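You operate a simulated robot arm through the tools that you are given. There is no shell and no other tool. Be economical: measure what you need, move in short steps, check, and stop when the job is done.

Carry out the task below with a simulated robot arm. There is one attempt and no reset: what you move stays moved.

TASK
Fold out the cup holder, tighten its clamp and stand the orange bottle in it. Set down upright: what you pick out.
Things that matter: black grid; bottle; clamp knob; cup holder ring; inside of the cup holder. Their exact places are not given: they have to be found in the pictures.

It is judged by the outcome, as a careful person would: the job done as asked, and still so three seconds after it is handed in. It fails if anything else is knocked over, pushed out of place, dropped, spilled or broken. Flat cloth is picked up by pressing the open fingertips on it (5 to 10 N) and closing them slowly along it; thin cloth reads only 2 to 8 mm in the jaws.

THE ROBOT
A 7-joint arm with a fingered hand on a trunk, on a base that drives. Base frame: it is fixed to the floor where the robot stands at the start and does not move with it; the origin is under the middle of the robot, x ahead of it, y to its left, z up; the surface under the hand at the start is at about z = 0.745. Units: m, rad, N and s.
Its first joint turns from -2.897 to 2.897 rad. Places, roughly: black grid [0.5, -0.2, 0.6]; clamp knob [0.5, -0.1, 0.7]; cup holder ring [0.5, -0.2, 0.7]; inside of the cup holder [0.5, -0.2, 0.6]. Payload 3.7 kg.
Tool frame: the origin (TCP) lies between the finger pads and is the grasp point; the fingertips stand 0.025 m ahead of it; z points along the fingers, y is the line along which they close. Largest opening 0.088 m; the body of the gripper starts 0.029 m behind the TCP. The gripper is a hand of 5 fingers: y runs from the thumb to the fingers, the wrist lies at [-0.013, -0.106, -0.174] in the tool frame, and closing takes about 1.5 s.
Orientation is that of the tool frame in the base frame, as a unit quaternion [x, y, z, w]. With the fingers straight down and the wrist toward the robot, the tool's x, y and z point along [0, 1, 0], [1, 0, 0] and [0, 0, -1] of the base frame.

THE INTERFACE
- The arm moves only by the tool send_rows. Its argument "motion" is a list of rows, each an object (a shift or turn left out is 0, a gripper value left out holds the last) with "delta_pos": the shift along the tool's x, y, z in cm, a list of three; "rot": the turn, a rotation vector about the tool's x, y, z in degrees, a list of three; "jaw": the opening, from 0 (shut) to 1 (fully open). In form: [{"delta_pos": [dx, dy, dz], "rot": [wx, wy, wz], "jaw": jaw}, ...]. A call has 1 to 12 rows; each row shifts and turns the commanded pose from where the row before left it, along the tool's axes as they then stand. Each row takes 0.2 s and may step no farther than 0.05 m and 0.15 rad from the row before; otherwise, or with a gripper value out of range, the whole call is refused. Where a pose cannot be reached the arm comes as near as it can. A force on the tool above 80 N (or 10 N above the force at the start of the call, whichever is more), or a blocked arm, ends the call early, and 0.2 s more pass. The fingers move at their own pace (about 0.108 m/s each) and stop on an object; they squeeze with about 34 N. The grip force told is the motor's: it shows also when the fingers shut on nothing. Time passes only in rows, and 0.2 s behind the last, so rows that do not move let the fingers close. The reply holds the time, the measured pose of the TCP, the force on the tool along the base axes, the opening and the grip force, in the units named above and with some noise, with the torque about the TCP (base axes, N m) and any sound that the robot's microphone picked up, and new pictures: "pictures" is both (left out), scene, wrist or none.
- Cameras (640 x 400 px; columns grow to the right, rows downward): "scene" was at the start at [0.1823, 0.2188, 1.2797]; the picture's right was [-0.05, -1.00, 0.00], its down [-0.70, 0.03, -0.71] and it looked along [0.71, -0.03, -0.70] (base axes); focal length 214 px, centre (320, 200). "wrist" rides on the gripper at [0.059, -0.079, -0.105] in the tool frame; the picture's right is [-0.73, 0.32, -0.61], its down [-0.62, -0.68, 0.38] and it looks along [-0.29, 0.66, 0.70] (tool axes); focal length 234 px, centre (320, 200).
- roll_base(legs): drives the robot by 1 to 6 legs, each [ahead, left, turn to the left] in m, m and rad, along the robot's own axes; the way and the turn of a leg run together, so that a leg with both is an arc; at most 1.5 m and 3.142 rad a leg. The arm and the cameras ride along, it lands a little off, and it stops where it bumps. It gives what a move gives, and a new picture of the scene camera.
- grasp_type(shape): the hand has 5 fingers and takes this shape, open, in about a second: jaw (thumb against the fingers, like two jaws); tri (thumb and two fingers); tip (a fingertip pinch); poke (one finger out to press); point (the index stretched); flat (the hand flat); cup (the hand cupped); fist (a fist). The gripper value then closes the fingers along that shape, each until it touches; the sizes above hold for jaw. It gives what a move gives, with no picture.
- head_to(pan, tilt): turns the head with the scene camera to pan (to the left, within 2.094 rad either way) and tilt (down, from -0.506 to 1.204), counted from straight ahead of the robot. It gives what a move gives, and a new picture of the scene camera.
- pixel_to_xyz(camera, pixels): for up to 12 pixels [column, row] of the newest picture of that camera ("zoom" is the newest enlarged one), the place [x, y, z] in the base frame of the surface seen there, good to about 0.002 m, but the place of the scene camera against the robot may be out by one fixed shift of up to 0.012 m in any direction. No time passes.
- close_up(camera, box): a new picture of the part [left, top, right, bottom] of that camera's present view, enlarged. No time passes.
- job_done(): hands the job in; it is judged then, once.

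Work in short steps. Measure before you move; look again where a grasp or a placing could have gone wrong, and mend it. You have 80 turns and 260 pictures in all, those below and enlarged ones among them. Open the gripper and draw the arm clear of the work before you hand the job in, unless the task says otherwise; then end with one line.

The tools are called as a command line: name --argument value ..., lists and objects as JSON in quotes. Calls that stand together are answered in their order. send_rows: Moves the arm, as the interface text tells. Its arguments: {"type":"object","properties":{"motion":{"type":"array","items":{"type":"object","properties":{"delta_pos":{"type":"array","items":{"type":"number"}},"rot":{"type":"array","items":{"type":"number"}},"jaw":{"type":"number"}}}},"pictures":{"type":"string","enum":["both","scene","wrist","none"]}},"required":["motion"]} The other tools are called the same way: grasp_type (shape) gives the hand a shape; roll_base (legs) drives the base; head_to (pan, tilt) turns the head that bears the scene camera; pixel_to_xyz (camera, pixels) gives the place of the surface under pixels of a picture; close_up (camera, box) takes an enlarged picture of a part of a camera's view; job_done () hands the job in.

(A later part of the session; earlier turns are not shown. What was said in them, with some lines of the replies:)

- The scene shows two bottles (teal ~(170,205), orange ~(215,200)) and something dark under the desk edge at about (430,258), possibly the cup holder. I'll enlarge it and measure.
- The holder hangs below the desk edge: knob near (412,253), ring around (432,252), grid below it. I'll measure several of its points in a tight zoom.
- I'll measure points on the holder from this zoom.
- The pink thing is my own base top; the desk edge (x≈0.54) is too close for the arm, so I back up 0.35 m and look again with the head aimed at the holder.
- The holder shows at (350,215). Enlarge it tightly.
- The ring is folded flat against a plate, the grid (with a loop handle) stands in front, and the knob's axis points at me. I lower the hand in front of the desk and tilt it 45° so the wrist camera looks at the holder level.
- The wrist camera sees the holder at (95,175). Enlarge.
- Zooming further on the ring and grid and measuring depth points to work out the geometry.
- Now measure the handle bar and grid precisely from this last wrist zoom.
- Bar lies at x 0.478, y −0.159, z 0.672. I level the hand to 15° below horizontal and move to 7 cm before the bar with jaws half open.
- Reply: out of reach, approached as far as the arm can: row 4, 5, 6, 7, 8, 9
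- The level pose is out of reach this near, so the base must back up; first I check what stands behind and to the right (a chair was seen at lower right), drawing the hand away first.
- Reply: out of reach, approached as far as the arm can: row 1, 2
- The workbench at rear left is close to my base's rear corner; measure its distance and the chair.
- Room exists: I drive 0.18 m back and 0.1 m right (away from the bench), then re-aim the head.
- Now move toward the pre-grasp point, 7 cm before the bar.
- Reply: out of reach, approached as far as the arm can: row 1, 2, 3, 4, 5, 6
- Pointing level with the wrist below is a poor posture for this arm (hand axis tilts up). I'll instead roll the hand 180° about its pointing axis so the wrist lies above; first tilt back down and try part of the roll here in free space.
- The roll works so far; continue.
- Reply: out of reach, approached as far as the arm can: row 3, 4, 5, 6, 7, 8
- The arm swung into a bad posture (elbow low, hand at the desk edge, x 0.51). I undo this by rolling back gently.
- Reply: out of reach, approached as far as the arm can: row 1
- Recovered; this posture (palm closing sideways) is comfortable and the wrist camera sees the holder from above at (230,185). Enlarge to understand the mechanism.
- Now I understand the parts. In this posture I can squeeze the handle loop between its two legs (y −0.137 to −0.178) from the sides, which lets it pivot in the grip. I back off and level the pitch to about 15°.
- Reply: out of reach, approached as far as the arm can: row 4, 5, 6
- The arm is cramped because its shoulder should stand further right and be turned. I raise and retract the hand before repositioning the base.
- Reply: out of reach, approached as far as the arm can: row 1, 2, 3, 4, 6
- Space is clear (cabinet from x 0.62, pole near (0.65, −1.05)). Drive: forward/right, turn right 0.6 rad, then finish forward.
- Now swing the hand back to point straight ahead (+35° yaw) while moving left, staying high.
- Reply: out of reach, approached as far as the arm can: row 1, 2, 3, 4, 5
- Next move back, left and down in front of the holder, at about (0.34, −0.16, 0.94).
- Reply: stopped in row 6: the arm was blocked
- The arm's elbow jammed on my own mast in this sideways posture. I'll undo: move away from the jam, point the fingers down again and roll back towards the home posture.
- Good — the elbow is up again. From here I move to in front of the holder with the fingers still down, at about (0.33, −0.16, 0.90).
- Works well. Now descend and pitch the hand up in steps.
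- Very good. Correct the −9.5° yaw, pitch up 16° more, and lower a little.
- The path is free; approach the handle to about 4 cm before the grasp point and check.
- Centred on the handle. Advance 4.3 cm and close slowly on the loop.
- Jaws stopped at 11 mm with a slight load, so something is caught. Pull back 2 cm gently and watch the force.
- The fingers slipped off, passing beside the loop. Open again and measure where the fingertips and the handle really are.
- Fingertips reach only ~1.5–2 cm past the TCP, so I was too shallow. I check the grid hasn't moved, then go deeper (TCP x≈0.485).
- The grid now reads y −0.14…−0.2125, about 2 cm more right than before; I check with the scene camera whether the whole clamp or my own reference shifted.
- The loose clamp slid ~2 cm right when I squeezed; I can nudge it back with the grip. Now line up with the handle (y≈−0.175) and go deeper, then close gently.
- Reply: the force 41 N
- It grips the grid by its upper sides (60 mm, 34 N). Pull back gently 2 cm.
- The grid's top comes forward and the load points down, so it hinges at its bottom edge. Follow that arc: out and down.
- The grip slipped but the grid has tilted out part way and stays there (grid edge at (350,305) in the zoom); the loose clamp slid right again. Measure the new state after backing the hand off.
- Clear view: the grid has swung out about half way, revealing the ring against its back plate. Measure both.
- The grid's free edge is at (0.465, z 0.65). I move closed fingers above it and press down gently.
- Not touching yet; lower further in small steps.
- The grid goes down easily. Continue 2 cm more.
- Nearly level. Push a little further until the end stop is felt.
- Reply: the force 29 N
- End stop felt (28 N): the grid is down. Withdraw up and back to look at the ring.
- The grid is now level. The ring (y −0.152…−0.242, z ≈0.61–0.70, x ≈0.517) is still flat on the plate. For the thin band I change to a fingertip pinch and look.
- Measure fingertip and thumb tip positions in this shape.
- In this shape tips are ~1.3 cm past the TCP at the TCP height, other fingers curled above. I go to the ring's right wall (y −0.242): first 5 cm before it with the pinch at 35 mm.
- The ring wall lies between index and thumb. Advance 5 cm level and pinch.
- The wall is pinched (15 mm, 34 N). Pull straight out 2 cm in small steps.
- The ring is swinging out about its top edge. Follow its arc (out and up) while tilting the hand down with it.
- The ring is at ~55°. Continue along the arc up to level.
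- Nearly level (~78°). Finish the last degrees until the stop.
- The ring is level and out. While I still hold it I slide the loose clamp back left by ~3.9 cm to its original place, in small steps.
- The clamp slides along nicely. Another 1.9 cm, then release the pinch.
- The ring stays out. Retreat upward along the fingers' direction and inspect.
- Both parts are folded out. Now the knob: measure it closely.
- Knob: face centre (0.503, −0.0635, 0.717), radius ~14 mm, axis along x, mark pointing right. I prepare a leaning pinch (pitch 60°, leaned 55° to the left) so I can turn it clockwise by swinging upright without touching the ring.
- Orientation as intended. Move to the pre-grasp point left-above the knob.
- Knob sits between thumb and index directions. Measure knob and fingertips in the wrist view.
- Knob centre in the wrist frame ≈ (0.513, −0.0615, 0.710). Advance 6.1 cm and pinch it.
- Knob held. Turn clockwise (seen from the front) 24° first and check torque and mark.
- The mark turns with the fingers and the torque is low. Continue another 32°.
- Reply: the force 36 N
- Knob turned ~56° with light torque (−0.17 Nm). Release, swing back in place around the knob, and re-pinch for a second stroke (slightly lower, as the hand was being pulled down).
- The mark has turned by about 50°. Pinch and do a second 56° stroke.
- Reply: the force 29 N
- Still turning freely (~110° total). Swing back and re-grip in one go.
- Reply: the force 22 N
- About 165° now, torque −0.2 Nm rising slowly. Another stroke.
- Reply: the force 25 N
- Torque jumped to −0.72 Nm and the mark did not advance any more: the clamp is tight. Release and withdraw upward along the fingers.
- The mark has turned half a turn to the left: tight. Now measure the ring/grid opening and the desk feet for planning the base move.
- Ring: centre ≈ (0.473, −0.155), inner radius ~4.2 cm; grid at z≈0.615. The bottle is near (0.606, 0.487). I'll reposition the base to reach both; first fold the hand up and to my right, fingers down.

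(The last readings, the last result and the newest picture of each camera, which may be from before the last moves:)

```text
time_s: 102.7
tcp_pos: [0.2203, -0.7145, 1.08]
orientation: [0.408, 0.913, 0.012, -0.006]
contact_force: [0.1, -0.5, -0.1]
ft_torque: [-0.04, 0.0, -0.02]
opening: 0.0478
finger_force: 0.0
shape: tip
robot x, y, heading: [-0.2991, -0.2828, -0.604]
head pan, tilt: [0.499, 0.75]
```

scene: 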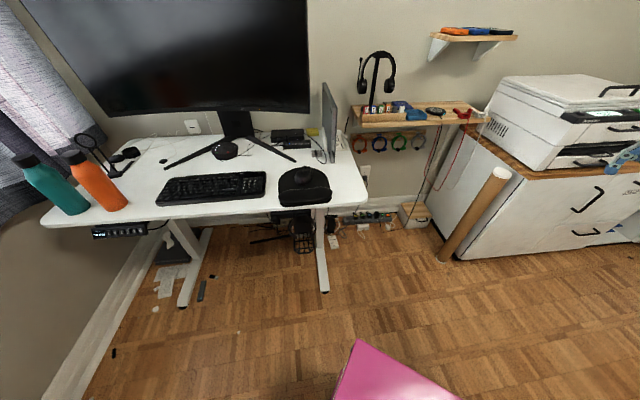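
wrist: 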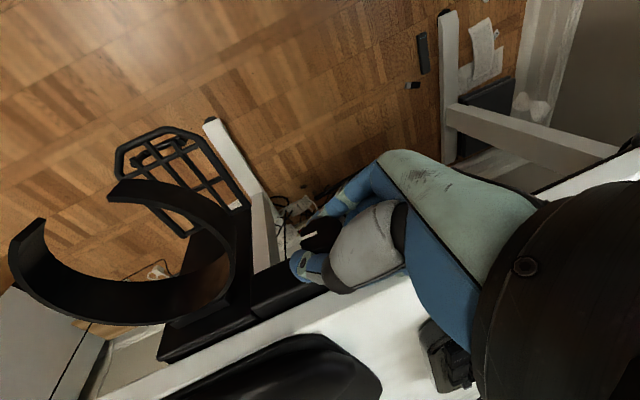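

Now drive: turn left 0.905 rad, then ahead/left to (−0.22, 0.21).

roll_base --legs '[[0, 0, 0.905], [0.221, 0.4475, 0]]'

grasp_type --shape "jaw"

head_to --pan -0.25 --tilt 0.85

```text
time_s: 108.0
tcp_pos: [0.4406, 0.3537, 1.0804]
orientation: [-0.033, 0.999, 0.008, -0.012]
contact_force: [0.0, 0.2, 0.0]
ft_torque: [0.01, 0.02, 0.01]
opening: 0.0483
finger_force: 0.1
shape: tip
robot x, y, heading: [-0.2229, 0.211, 0.305]
head pan, tilt: [0.499, 0.75]
```

scene: 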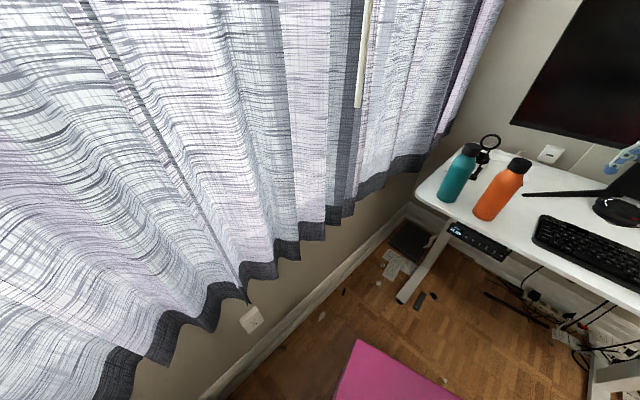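

```text
time_s: 108.8
tcp_pos: [0.4414, 0.3532, 1.0792]
orientation: [-0.034, 0.999, 0.008, -0.011]
contact_force: [0.2, -0.3, 0.2]
ft_torque: [0.02, 0.0, 0.0]
opening: 0.0878
finger_force: 0.0
shape: jaw
robot x, y, heading: [-0.223, 0.2104, 0.303]
head pan, tilt: [0.499, 0.75]
```

```text
time_s: 110.0
tcp_pos: [0.4411, 0.3533, 1.0792]
orientation: [-0.033, 0.999, 0.009, -0.012]
contact_force: [0.1, 0.7, -0.2]
ft_torque: [-0.01, -0.02, 0.01]
opening: 0.088
finger_force: 0.1
shape: jaw
robot x, y, heading: [-0.2161, 0.2127, 0.298]
head pan, tilt: [-0.25, 0.85]
```

scene: 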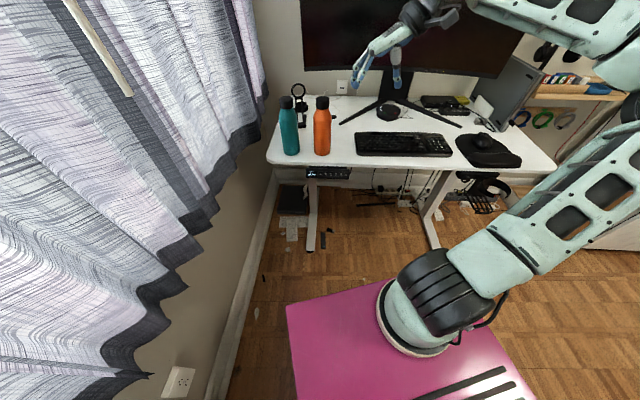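

Good view. Measure the orange bottle closely.

close_up --camera "scene" --box '[270, 80, 360, 165]'

pixel_to_xyz --camera "scene" --pixels '[[322, 104], [322, 98], [318, 103], [327, 103], [322, 135], [315, 135], [330, 135], [322, 155], [322, 114], [288, 104], [290, 135], [297, 135]]'

```text
4.71 times, centred on (315, 122) of scene
```

zoom: 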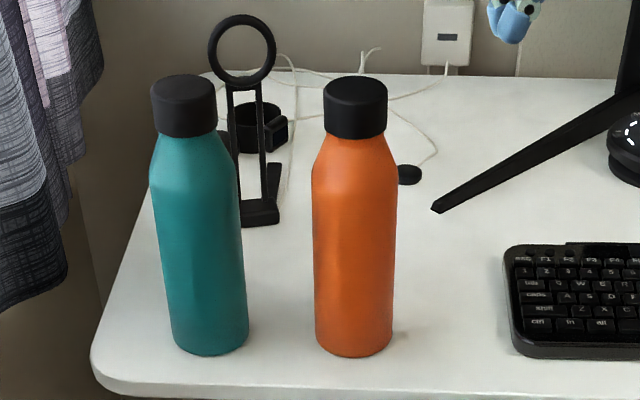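

```text
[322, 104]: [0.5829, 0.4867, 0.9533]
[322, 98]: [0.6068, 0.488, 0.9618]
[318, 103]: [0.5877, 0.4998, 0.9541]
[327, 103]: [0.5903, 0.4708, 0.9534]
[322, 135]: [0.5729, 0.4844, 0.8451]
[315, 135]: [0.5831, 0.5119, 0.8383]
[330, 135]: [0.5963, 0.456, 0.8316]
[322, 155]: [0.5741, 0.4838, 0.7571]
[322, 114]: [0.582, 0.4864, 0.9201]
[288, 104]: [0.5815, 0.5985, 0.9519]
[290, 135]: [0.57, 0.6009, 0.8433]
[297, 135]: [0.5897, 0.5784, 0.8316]
```

Bottle axis ≈ (0.605, 0.487), cap top z≈0.96, cap 4.4 cm wide; teal bottle 11 cm to its left. Move above it with the jaws at 6.6 cm.

send_rows --motion '[{"delta_pos": [-3.47, 2.44, 0.4], "jaw": 0.78}, {"delta_pos": [-3.47, 2.44, 0.4]}, {"delta_pos": [-3.47, 2.44, 0.4]}, {"delta_pos": [-3.47, 2.44, 0.6]}, {"delta_pos": [-3.47, 2.44, 1]}, {}]'

close_up --camera "scene" --box '[270, 50, 380, 165]'

close_up --camera "wrist" --box '[180, 100, 420, 330]'

```text
time_s: 111.3
tcp_pos: [0.6063, 0.4881, 1.0514]
orientation: [-0.034, 0.999, 0.008, -0.011]
contact_force: [-0.4, 0.0, 0.1]
ft_torque: [0.01, 0.03, -0.03]
opening: 0.0691
finger_force: 0.1
shape: jaw
robot x, y, heading: [-0.2222, 0.2135, 0.303]
head pan, tilt: [-0.25, 0.85]
```

scene: 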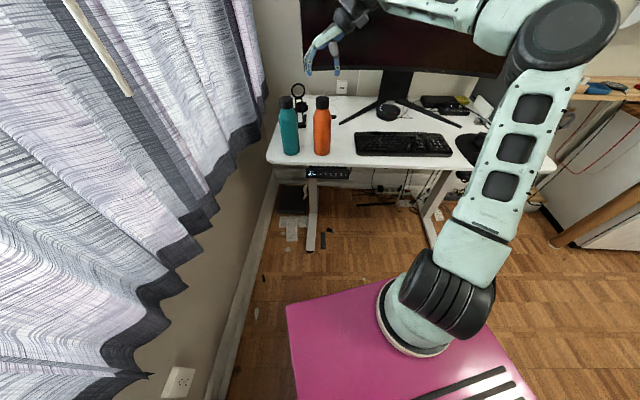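
wrist: 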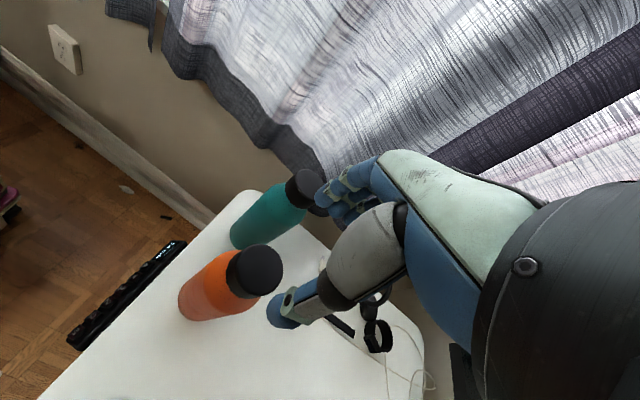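

```text
3.48 times, centred on (325, 108) of scene
```

zoom: 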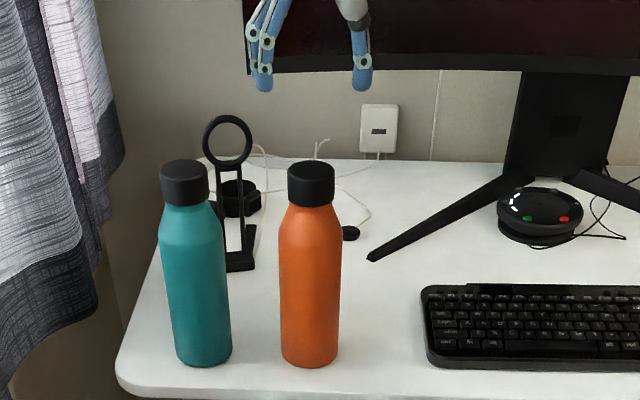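

```text
1.74 times, centred on (300, 215) of wrist
```

zoom: 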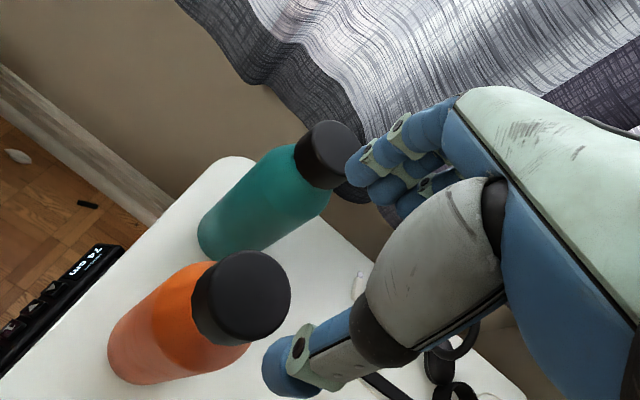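

Check the cap position with the wrist camera before descending.

pixel_to_xyz --camera "zoom" --pixels '[[252, 295], [220, 300], [285, 290], [255, 260], [250, 330], [328, 150], [360, 170], [285, 370]]'

```text
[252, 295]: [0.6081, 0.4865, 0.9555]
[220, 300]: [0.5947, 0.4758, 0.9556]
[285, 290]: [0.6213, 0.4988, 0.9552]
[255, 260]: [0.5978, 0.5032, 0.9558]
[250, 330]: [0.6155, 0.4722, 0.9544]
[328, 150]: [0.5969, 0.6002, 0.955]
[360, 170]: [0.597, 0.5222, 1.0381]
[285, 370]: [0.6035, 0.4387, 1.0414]
```

Cap centre (0.608, 0.487), top 0.955 — aligned. Descend 11.6 cm and close on the cap.

send_rows --motion '[{"delta_pos": [0, 0, 4]}, {"delta_pos": [-0.2, 0, 4]}, {"delta_pos": [0, 0, 2.5]}, {"delta_pos": [0, 0, 1.1]}, {"jaw": 0.5}, {"jaw": 0.3}, {"jaw": 0.2}, {}, {}]'

close_up --camera "scene" --box '[270, 50, 380, 165]'

```text
time_s: 113.3
tcp_pos: [0.6024, 0.4876, 0.9342]
orientation: [-0.033, 0.999, 0.009, -0.012]
contact_force: [-0.2, -2.8, 8.3]
ft_torque: [-0.06, -0.04, 0.04]
opening: 0.041
finger_force: 34.4
shape: jaw
robot x, y, heading: [-0.2201, 0.209, 0.309]
head pan, tilt: [-0.25, 0.85]
```

scene: 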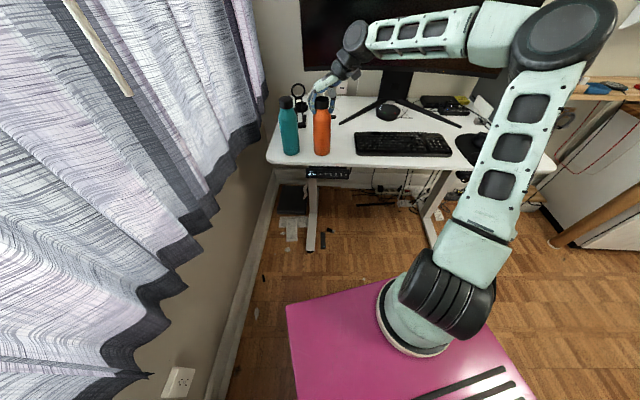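
wrist: 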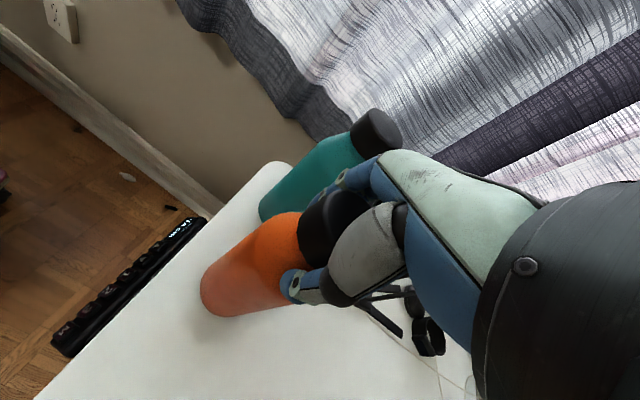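

```text
3.48 times, centred on (325, 108) of scene
```

zoom: 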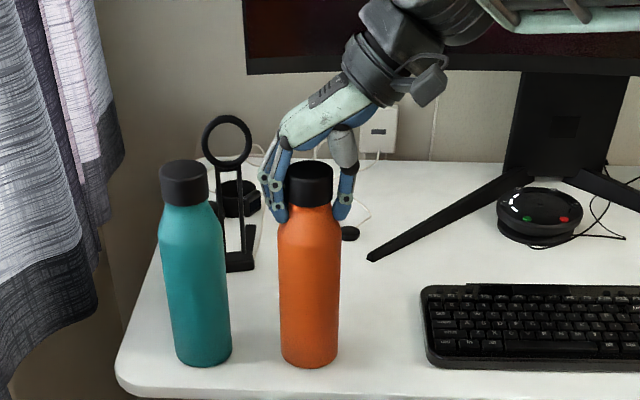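

Firm grip (41 mm, 34 N). Lift slowly 5 cm and check it follows.

send_rows --motion '[{"delta_pos": [0, 0, -1]}, {"delta_pos": [0, 0, -1.5]}, {"delta_pos": [0, 0, -2.5]}, {"delta_pos": [0, 0, -4]}, {"delta_pos": [0, 0, -4]}, {}]'

close_up --camera "scene" --box '[270, 30, 380, 165]'

```text
time_s: 114.8
tcp_pos: [0.6063, 0.4857, 1.0639]
orientation: [-0.034, 0.999, 0.008, -0.012]
contact_force: [-0.4, 0.2, -7.7]
ft_torque: [-0.05, -0.02, -0.02]
opening: 0.0403
finger_force: 33.7
shape: jaw
robot x, y, heading: [-0.2216, 0.2078, 0.303]
head pan, tilt: [-0.25, 0.85]
```

scene: 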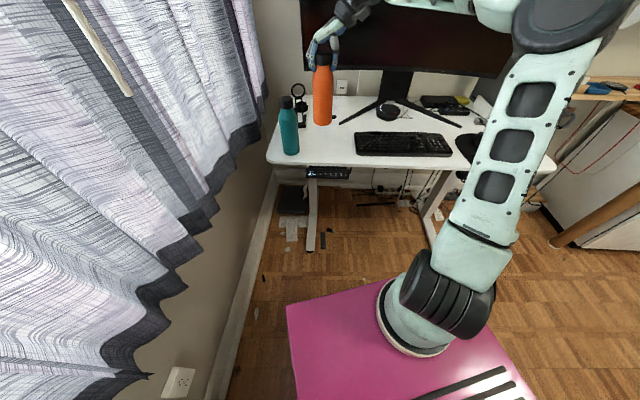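
wrist: 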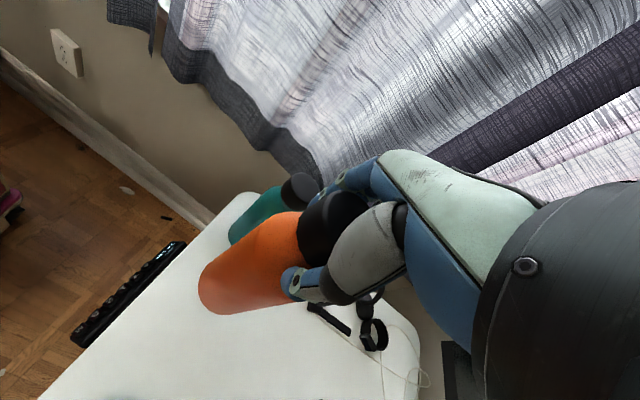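

```text
2.96 times, centred on (325, 98) of scene
5 turns are left
```

zoom: 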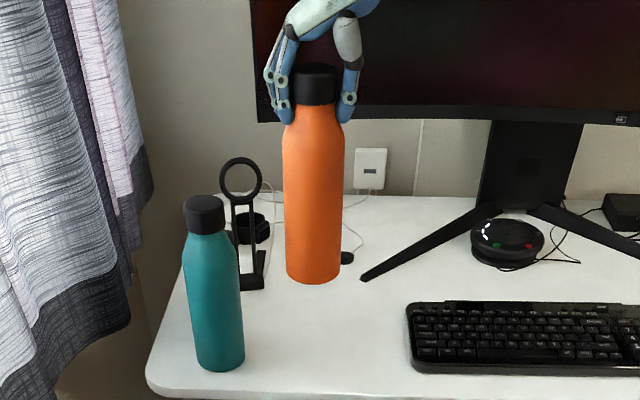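

Bottle hangs free and steady. Only a few turns remain, so I carry it in one smooth path to above the ring (bottom at ~0.87, turning the hand 70° with the arm), and take measurements of the ring at once.

close_up --camera "scene" --box '[450, 160, 530, 225]'

send_rows --motion '[{"delta_pos": [1.26, -4.46, -1.0], "rot": [-0.164, -0.118, 7.0]}, {"delta_pos": [0.71, -4.58, 0], "rot": [-0.164, -0.118, 7.0]}, {"delta_pos": [0.15, -4.63, 0], "rot": [-0.164, -0.118, 7.0]}, {"delta_pos": [-0.42, -4.61, 0], "rot": [-0.164, -0.118, 7.0]}, {"delta_pos": [-0.98, -4.53, 0], "rot": [-0.164, -0.118, 7.0]}, {"delta_pos": [-1.52, -4.37, 0], "rot": [-0.164, -0.118, 7.0]}, {"delta_pos": [-2.04, -4.15, 0], "rot": [-0.164, -0.118, 7.0]}, {"delta_pos": [-2.54, -3.87, 0], "rot": [-0.164, -0.118, 7.0]}, {"delta_pos": [-2.99, -3.54, 0], "rot": [-0.164, -0.118, 7.0]}, {"delta_pos": [-3.4, -3.15, 0], "rot": [-0.164, -0.118, 7.0]}]' --pictures "none"

send_rows --motion '[{"delta_pos": [-3.76, -2.71, 0]}, {"delta_pos": [-3.76, -2.71, 0]}, {"delta_pos": [-3.76, -2.71, 0]}, {"delta_pos": [-3.76, -2.71, 0]}, {}, {}]' --pictures "both"

close_up --camera "wrist" --box '[100, 100, 400, 380]'

close_up --camera "scene" --box '[440, 110, 540, 220]'

```text
6.15 times, centred on (490, 192) of scene
```

zoom: 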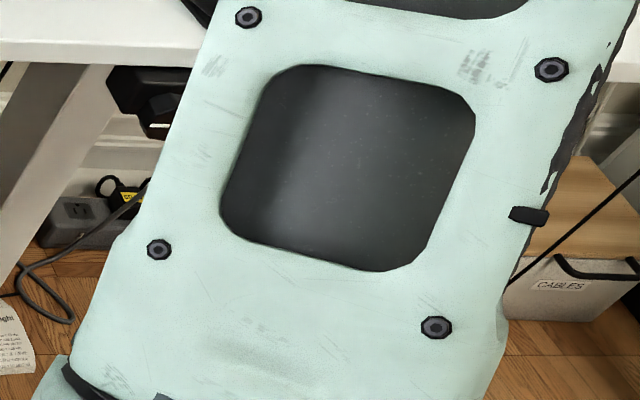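

```text
time_s: 117.0
tcp_pos: [0.5118, 0.0339, 1.0652]
orientation: [0.545, 0.838, 0.013, -0.005]
contact_force: [0.4, -1.0, -8.1]
ft_torque: [-0.07, -0.06, 0.0]
opening: 0.0379
finger_force: 33.5
shape: jaw
robot x, y, heading: [-0.2196, 0.2075, 0.302]
head pan, tilt: [-0.25, 0.85]
```

```text
time_s: 118.3
tcp_pos: [0.4745, -0.1504, 1.0566]
orientation: [0.546, 0.838, 0.014, -0.005]
contact_force: [0.0, -0.1, -7.6]
ft_torque: [-0.01, 0.04, 0.0]
opening: 0.0362
finger_force: 34.5
shape: jaw
robot x, y, heading: [-0.2197, 0.2083, 0.304]
head pan, tilt: [-0.25, 0.85]
```

scene: 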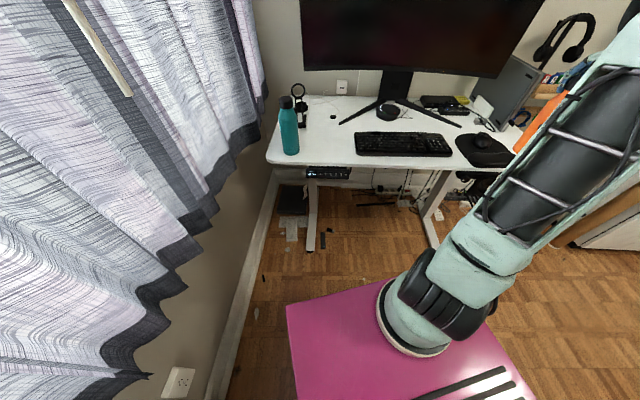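
wrist: 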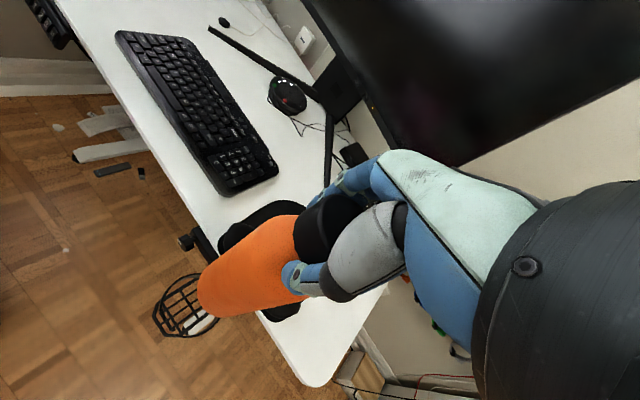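

```text
1.43 times, centred on (250, 240) of wrist
```

zoom: 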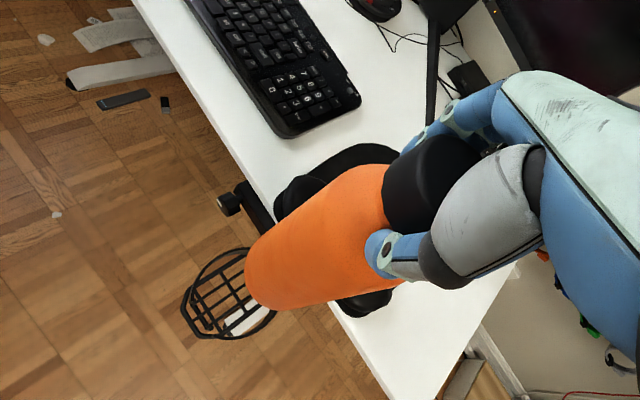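

```text
3.64 times, centred on (490, 165) of scene
4 turns are left
```

zoom: 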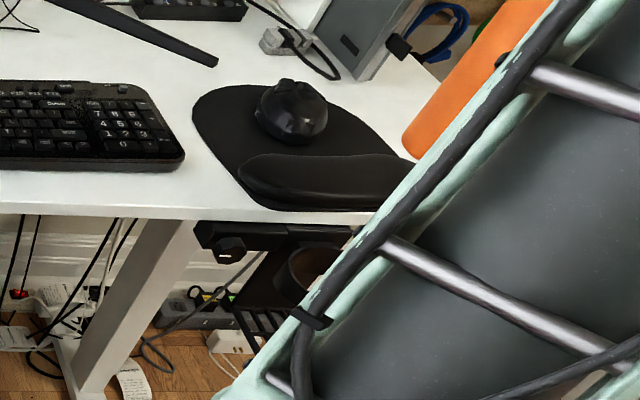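

The bottle hangs over the ring, bottom ~0.87. I take reference points, then lower until its bottom is just above the ring and look again.

pixel_to_xyz --camera "zoom" --pixels '[[276, 270], [290, 254], [320, 247], [300, 290], [228, 245], [252, 310], [410, 145]]'

pixel_to_xyz --camera "wrist" --pixels '[[220, 290], [203, 285], [215, 312], [170, 305], [187, 240], [157, 325]]'

send_rows --motion '[{"delta_pos": [0, 0, 3]}, {"delta_pos": [-0.1, 0, 3]}, {"delta_pos": [-0.1, 0, 3]}, {"delta_pos": [-0.1, 0, 3]}, {}]' --pictures "both"

close_up --camera "wrist" --box '[100, 180, 320, 370]'

pixel_to_xyz --camera "wrist" --pixels '[[220, 290], [203, 285], [215, 312], [190, 270], [190, 300], [180, 290]]'

close_up --camera "scene" --box '[470, 140, 540, 210]'

```text
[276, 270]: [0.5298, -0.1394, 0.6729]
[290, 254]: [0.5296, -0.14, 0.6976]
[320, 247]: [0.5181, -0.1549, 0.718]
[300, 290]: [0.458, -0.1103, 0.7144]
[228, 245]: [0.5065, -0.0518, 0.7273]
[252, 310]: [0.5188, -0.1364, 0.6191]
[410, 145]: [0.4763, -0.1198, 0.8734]
```

```text
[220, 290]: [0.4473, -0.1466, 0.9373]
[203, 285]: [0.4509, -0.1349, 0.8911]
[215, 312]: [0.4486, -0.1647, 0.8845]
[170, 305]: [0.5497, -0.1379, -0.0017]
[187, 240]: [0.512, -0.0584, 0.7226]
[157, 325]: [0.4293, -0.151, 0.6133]
```

```text
time_s: 119.5
tcp_pos: [0.4754, -0.1457, 0.9368]
orientation: [0.546, 0.837, 0.014, -0.005]
contact_force: [0.3, 1.0, -7.7]
ft_torque: [0.04, 0.06, 0.0]
opening: 0.0359
finger_force: 34.3
shape: jaw
robot x, y, heading: [-0.2233, 0.2128, 0.301]
head pan, tilt: [-0.25, 0.85]
```

scene: 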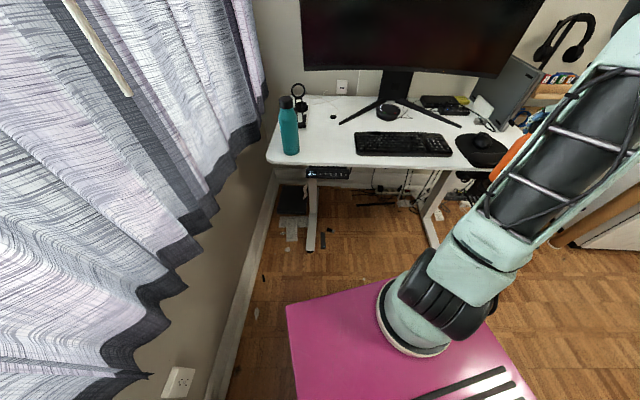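
wrist: 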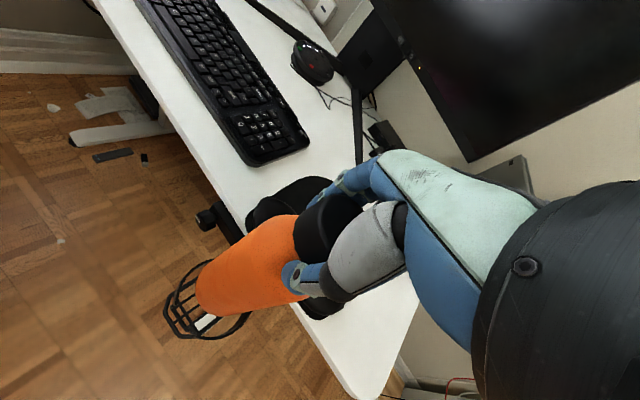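

```text
2.11 times, centred on (210, 275) of wrist
```

zoom: 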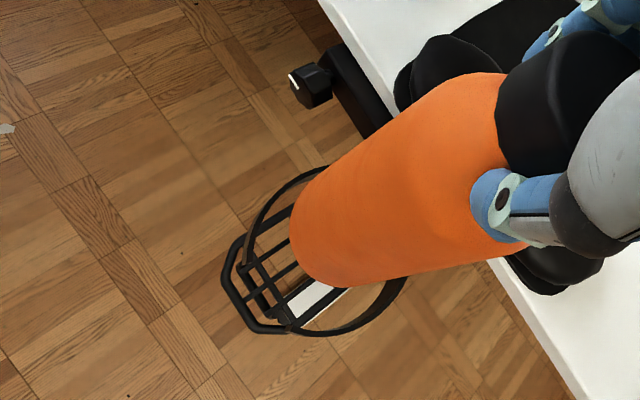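

```text
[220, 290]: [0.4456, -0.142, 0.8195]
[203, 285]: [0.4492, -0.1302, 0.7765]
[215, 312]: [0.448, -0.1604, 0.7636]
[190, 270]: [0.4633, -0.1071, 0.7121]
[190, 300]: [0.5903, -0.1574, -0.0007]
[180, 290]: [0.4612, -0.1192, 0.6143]
```

```text
5.71 times, centred on (505, 175) of scene
3 turns are left
```

zoom: 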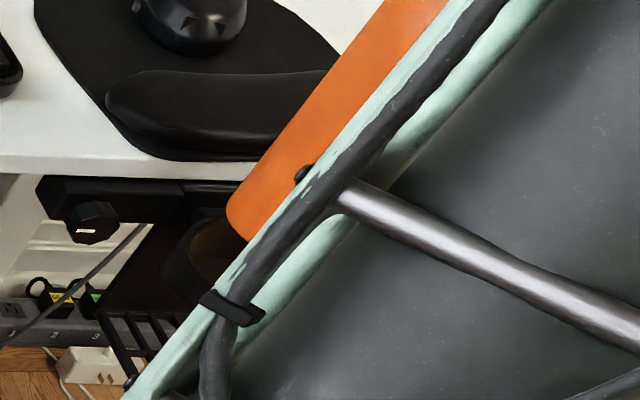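

Bottle centre ≈ (0.4765, −0.148), ring centre ≈ (0.474, −0.1525): shift ~3 mm/4.5 mm, then lower through the ring to just about the grid (z≈0.614), correcting the sideways drift.

send_rows --motion '[{"delta_pos": [-0.29, -0.46, 0]}, {}, {"delta_pos": [-0.09, -0.04, 2]}, {"delta_pos": [-0.09, -0.04, 2]}, {"delta_pos": [-0.09, -0.04, 2]}, {"delta_pos": [-0.09, -0.04, 2]}, {"delta_pos": [-0.09, -0.04, 2]}, {}]' --pictures "wrist"

send_rows --motion '[{"delta_pos": [-0.05, -0.02, 1]}, {"delta_pos": [-0.05, -0.02, 1]}, {"delta_pos": [0, 0, 0.4]}, {"delta_pos": [0, 0, 0.4]}, {"delta_pos": [0, 0, 0.3]}, {}]' --pictures "both"

close_up --camera "wrist" --box '[100, 180, 320, 370]'

close_up --camera "scene" --box '[460, 150, 530, 220]'

```text
time_s: 121.3
tcp_pos: [0.4735, -0.1544, 0.8378]
orientation: [0.546, 0.838, 0.014, -0.005]
contact_force: [-0.1, 0.0, -8.6]
ft_torque: [0.0, 0.01, -0.02]
opening: 0.036
finger_force: 34.4
shape: jaw
robot x, y, heading: [-0.2229, 0.2116, 0.305]
head pan, tilt: [-0.25, 0.85]
```

wrist: 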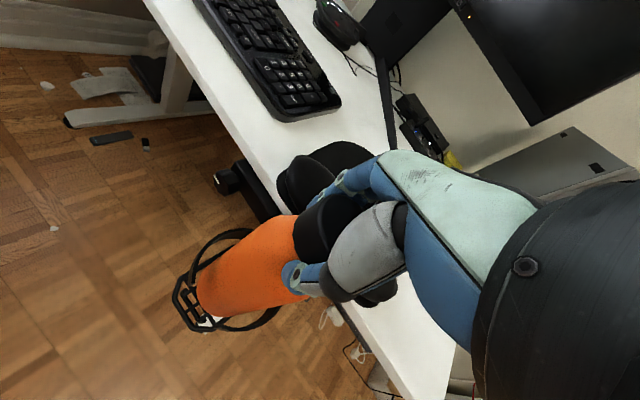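

```text
time_s: 122.8
tcp_pos: [0.4723, -0.1545, 0.8096]
orientation: [0.546, 0.838, 0.014, -0.002]
contact_force: [-5.8, 3.3, 45.2]
ft_torque: [0.26, -0.07, 0.08]
opening: 0.0401
finger_force: 33.7
shape: jaw
robot x, y, heading: [-0.2229, 0.2102, 0.301]
head pan, tilt: [-0.25, 0.85]
```

scene: 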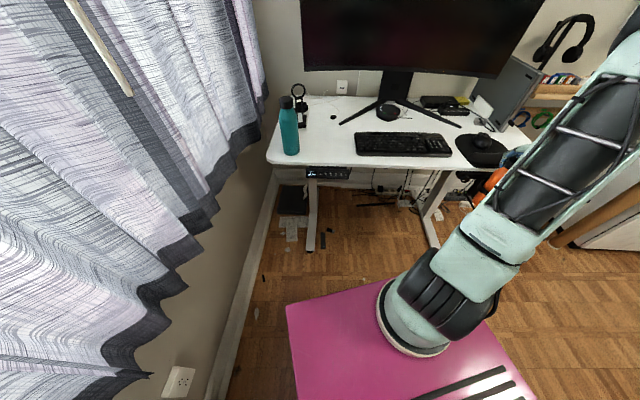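
wrist: 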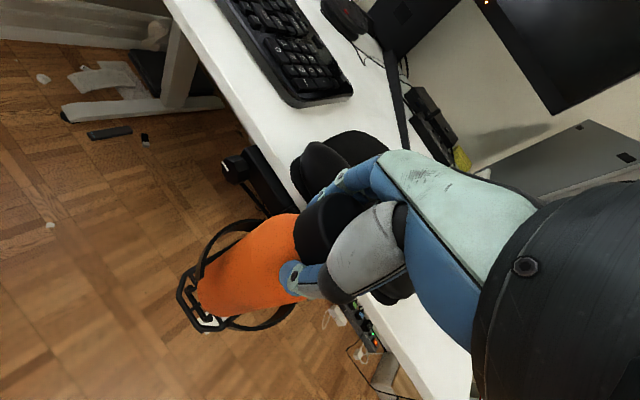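

```text
2.11 times, centred on (210, 275) of wrist
```

zoom: 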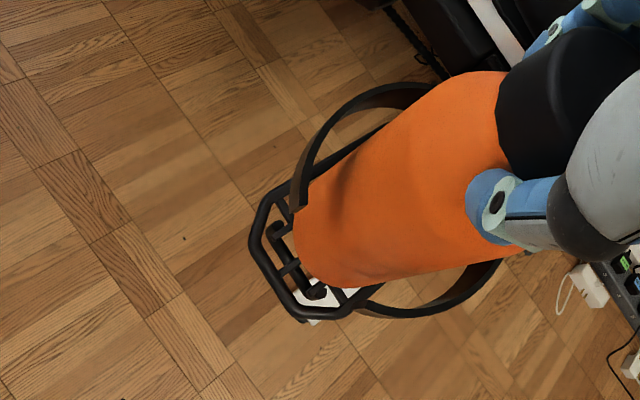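

```text
5.71 times, centred on (495, 185) of scene
2 turns are left
```

zoom: 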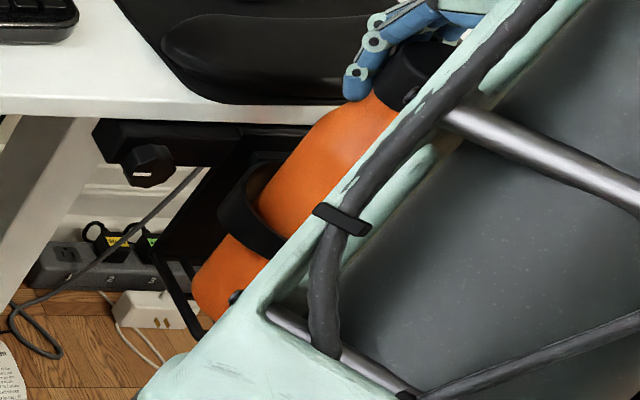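

The bottle stands in the ring on the grid (contact 45 N upward). Ease the pressure, open moderately, and draw the hand straight up and clear.

send_rows --motion '[{"delta_pos": [0, 0, -0.3]}, {"jaw": 0.55}, {"jaw": 0.72}, {}, {"delta_pos": [0.04, 0.02, -1.5]}, {"delta_pos": [0.04, 0.02, -2.5]}, {"delta_pos": [0, 0, -4]}, {"delta_pos": [0, 0, -4]}, {"delta_pos": [0, 0, -4]}, {"delta_pos": [0, 0, -4]}, {}]' --pictures "both"

close_up --camera "wrist" --box '[100, 150, 340, 370]'

close_up --camera "scene" --box '[460, 140, 540, 220]'

```text
time_s: 125.2
tcp_pos: [0.4711, -0.1576, 1.0102]
orientation: [0.545, 0.838, 0.013, -0.004]
contact_force: [-0.4, 0.8, 0.1]
ft_torque: [-0.02, 0.02, 0.0]
opening: 0.063
finger_force: 0.0
shape: jaw
robot x, y, heading: [-0.2189, 0.2081, 0.303]
head pan, tilt: [-0.25, 0.85]
```

scene: 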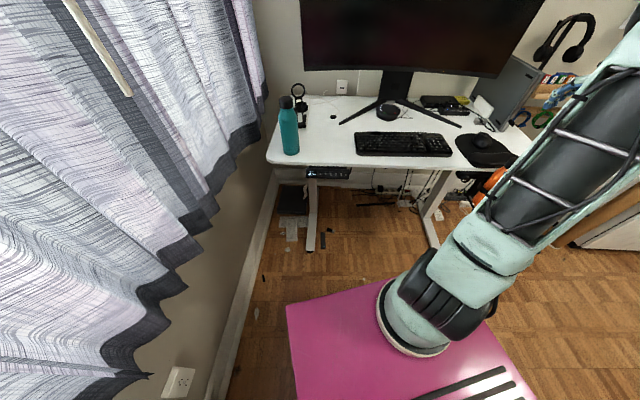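
wrist: 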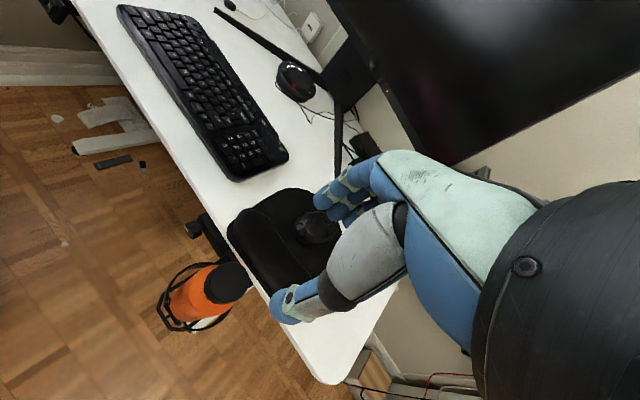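

```text
1.82 times, centred on (220, 260) of wrist
```

zoom: 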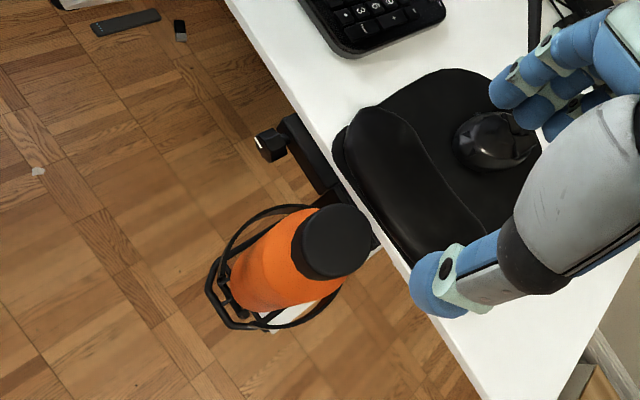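

```text
5.00 times, centred on (500, 180) of scene
1 turns are left
```

zoom: 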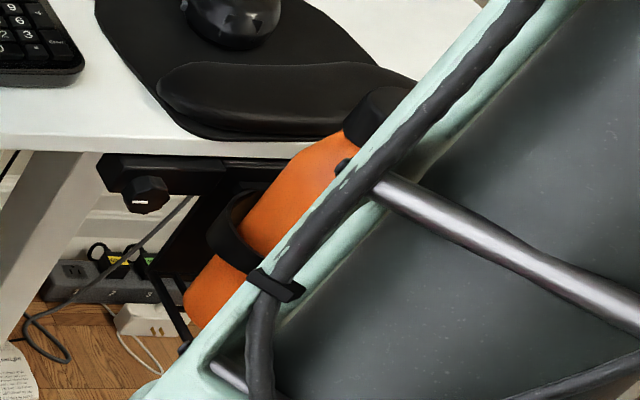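

The bottle stands upright inside the folded-out ring on the grid, the clamp is tight, the gripper is open and clear: hand in.

job_done

```text
The job is handed in.
```

The cup holder is folded out and its clamp knob is turned about half a turn, until it would go no further. The orange bottle stands upright in the ring on the grid. The clamp was loose while I unfolded the holder and slid about 4 cm along the desk edge, so I slid it back to about its original place before tightening.
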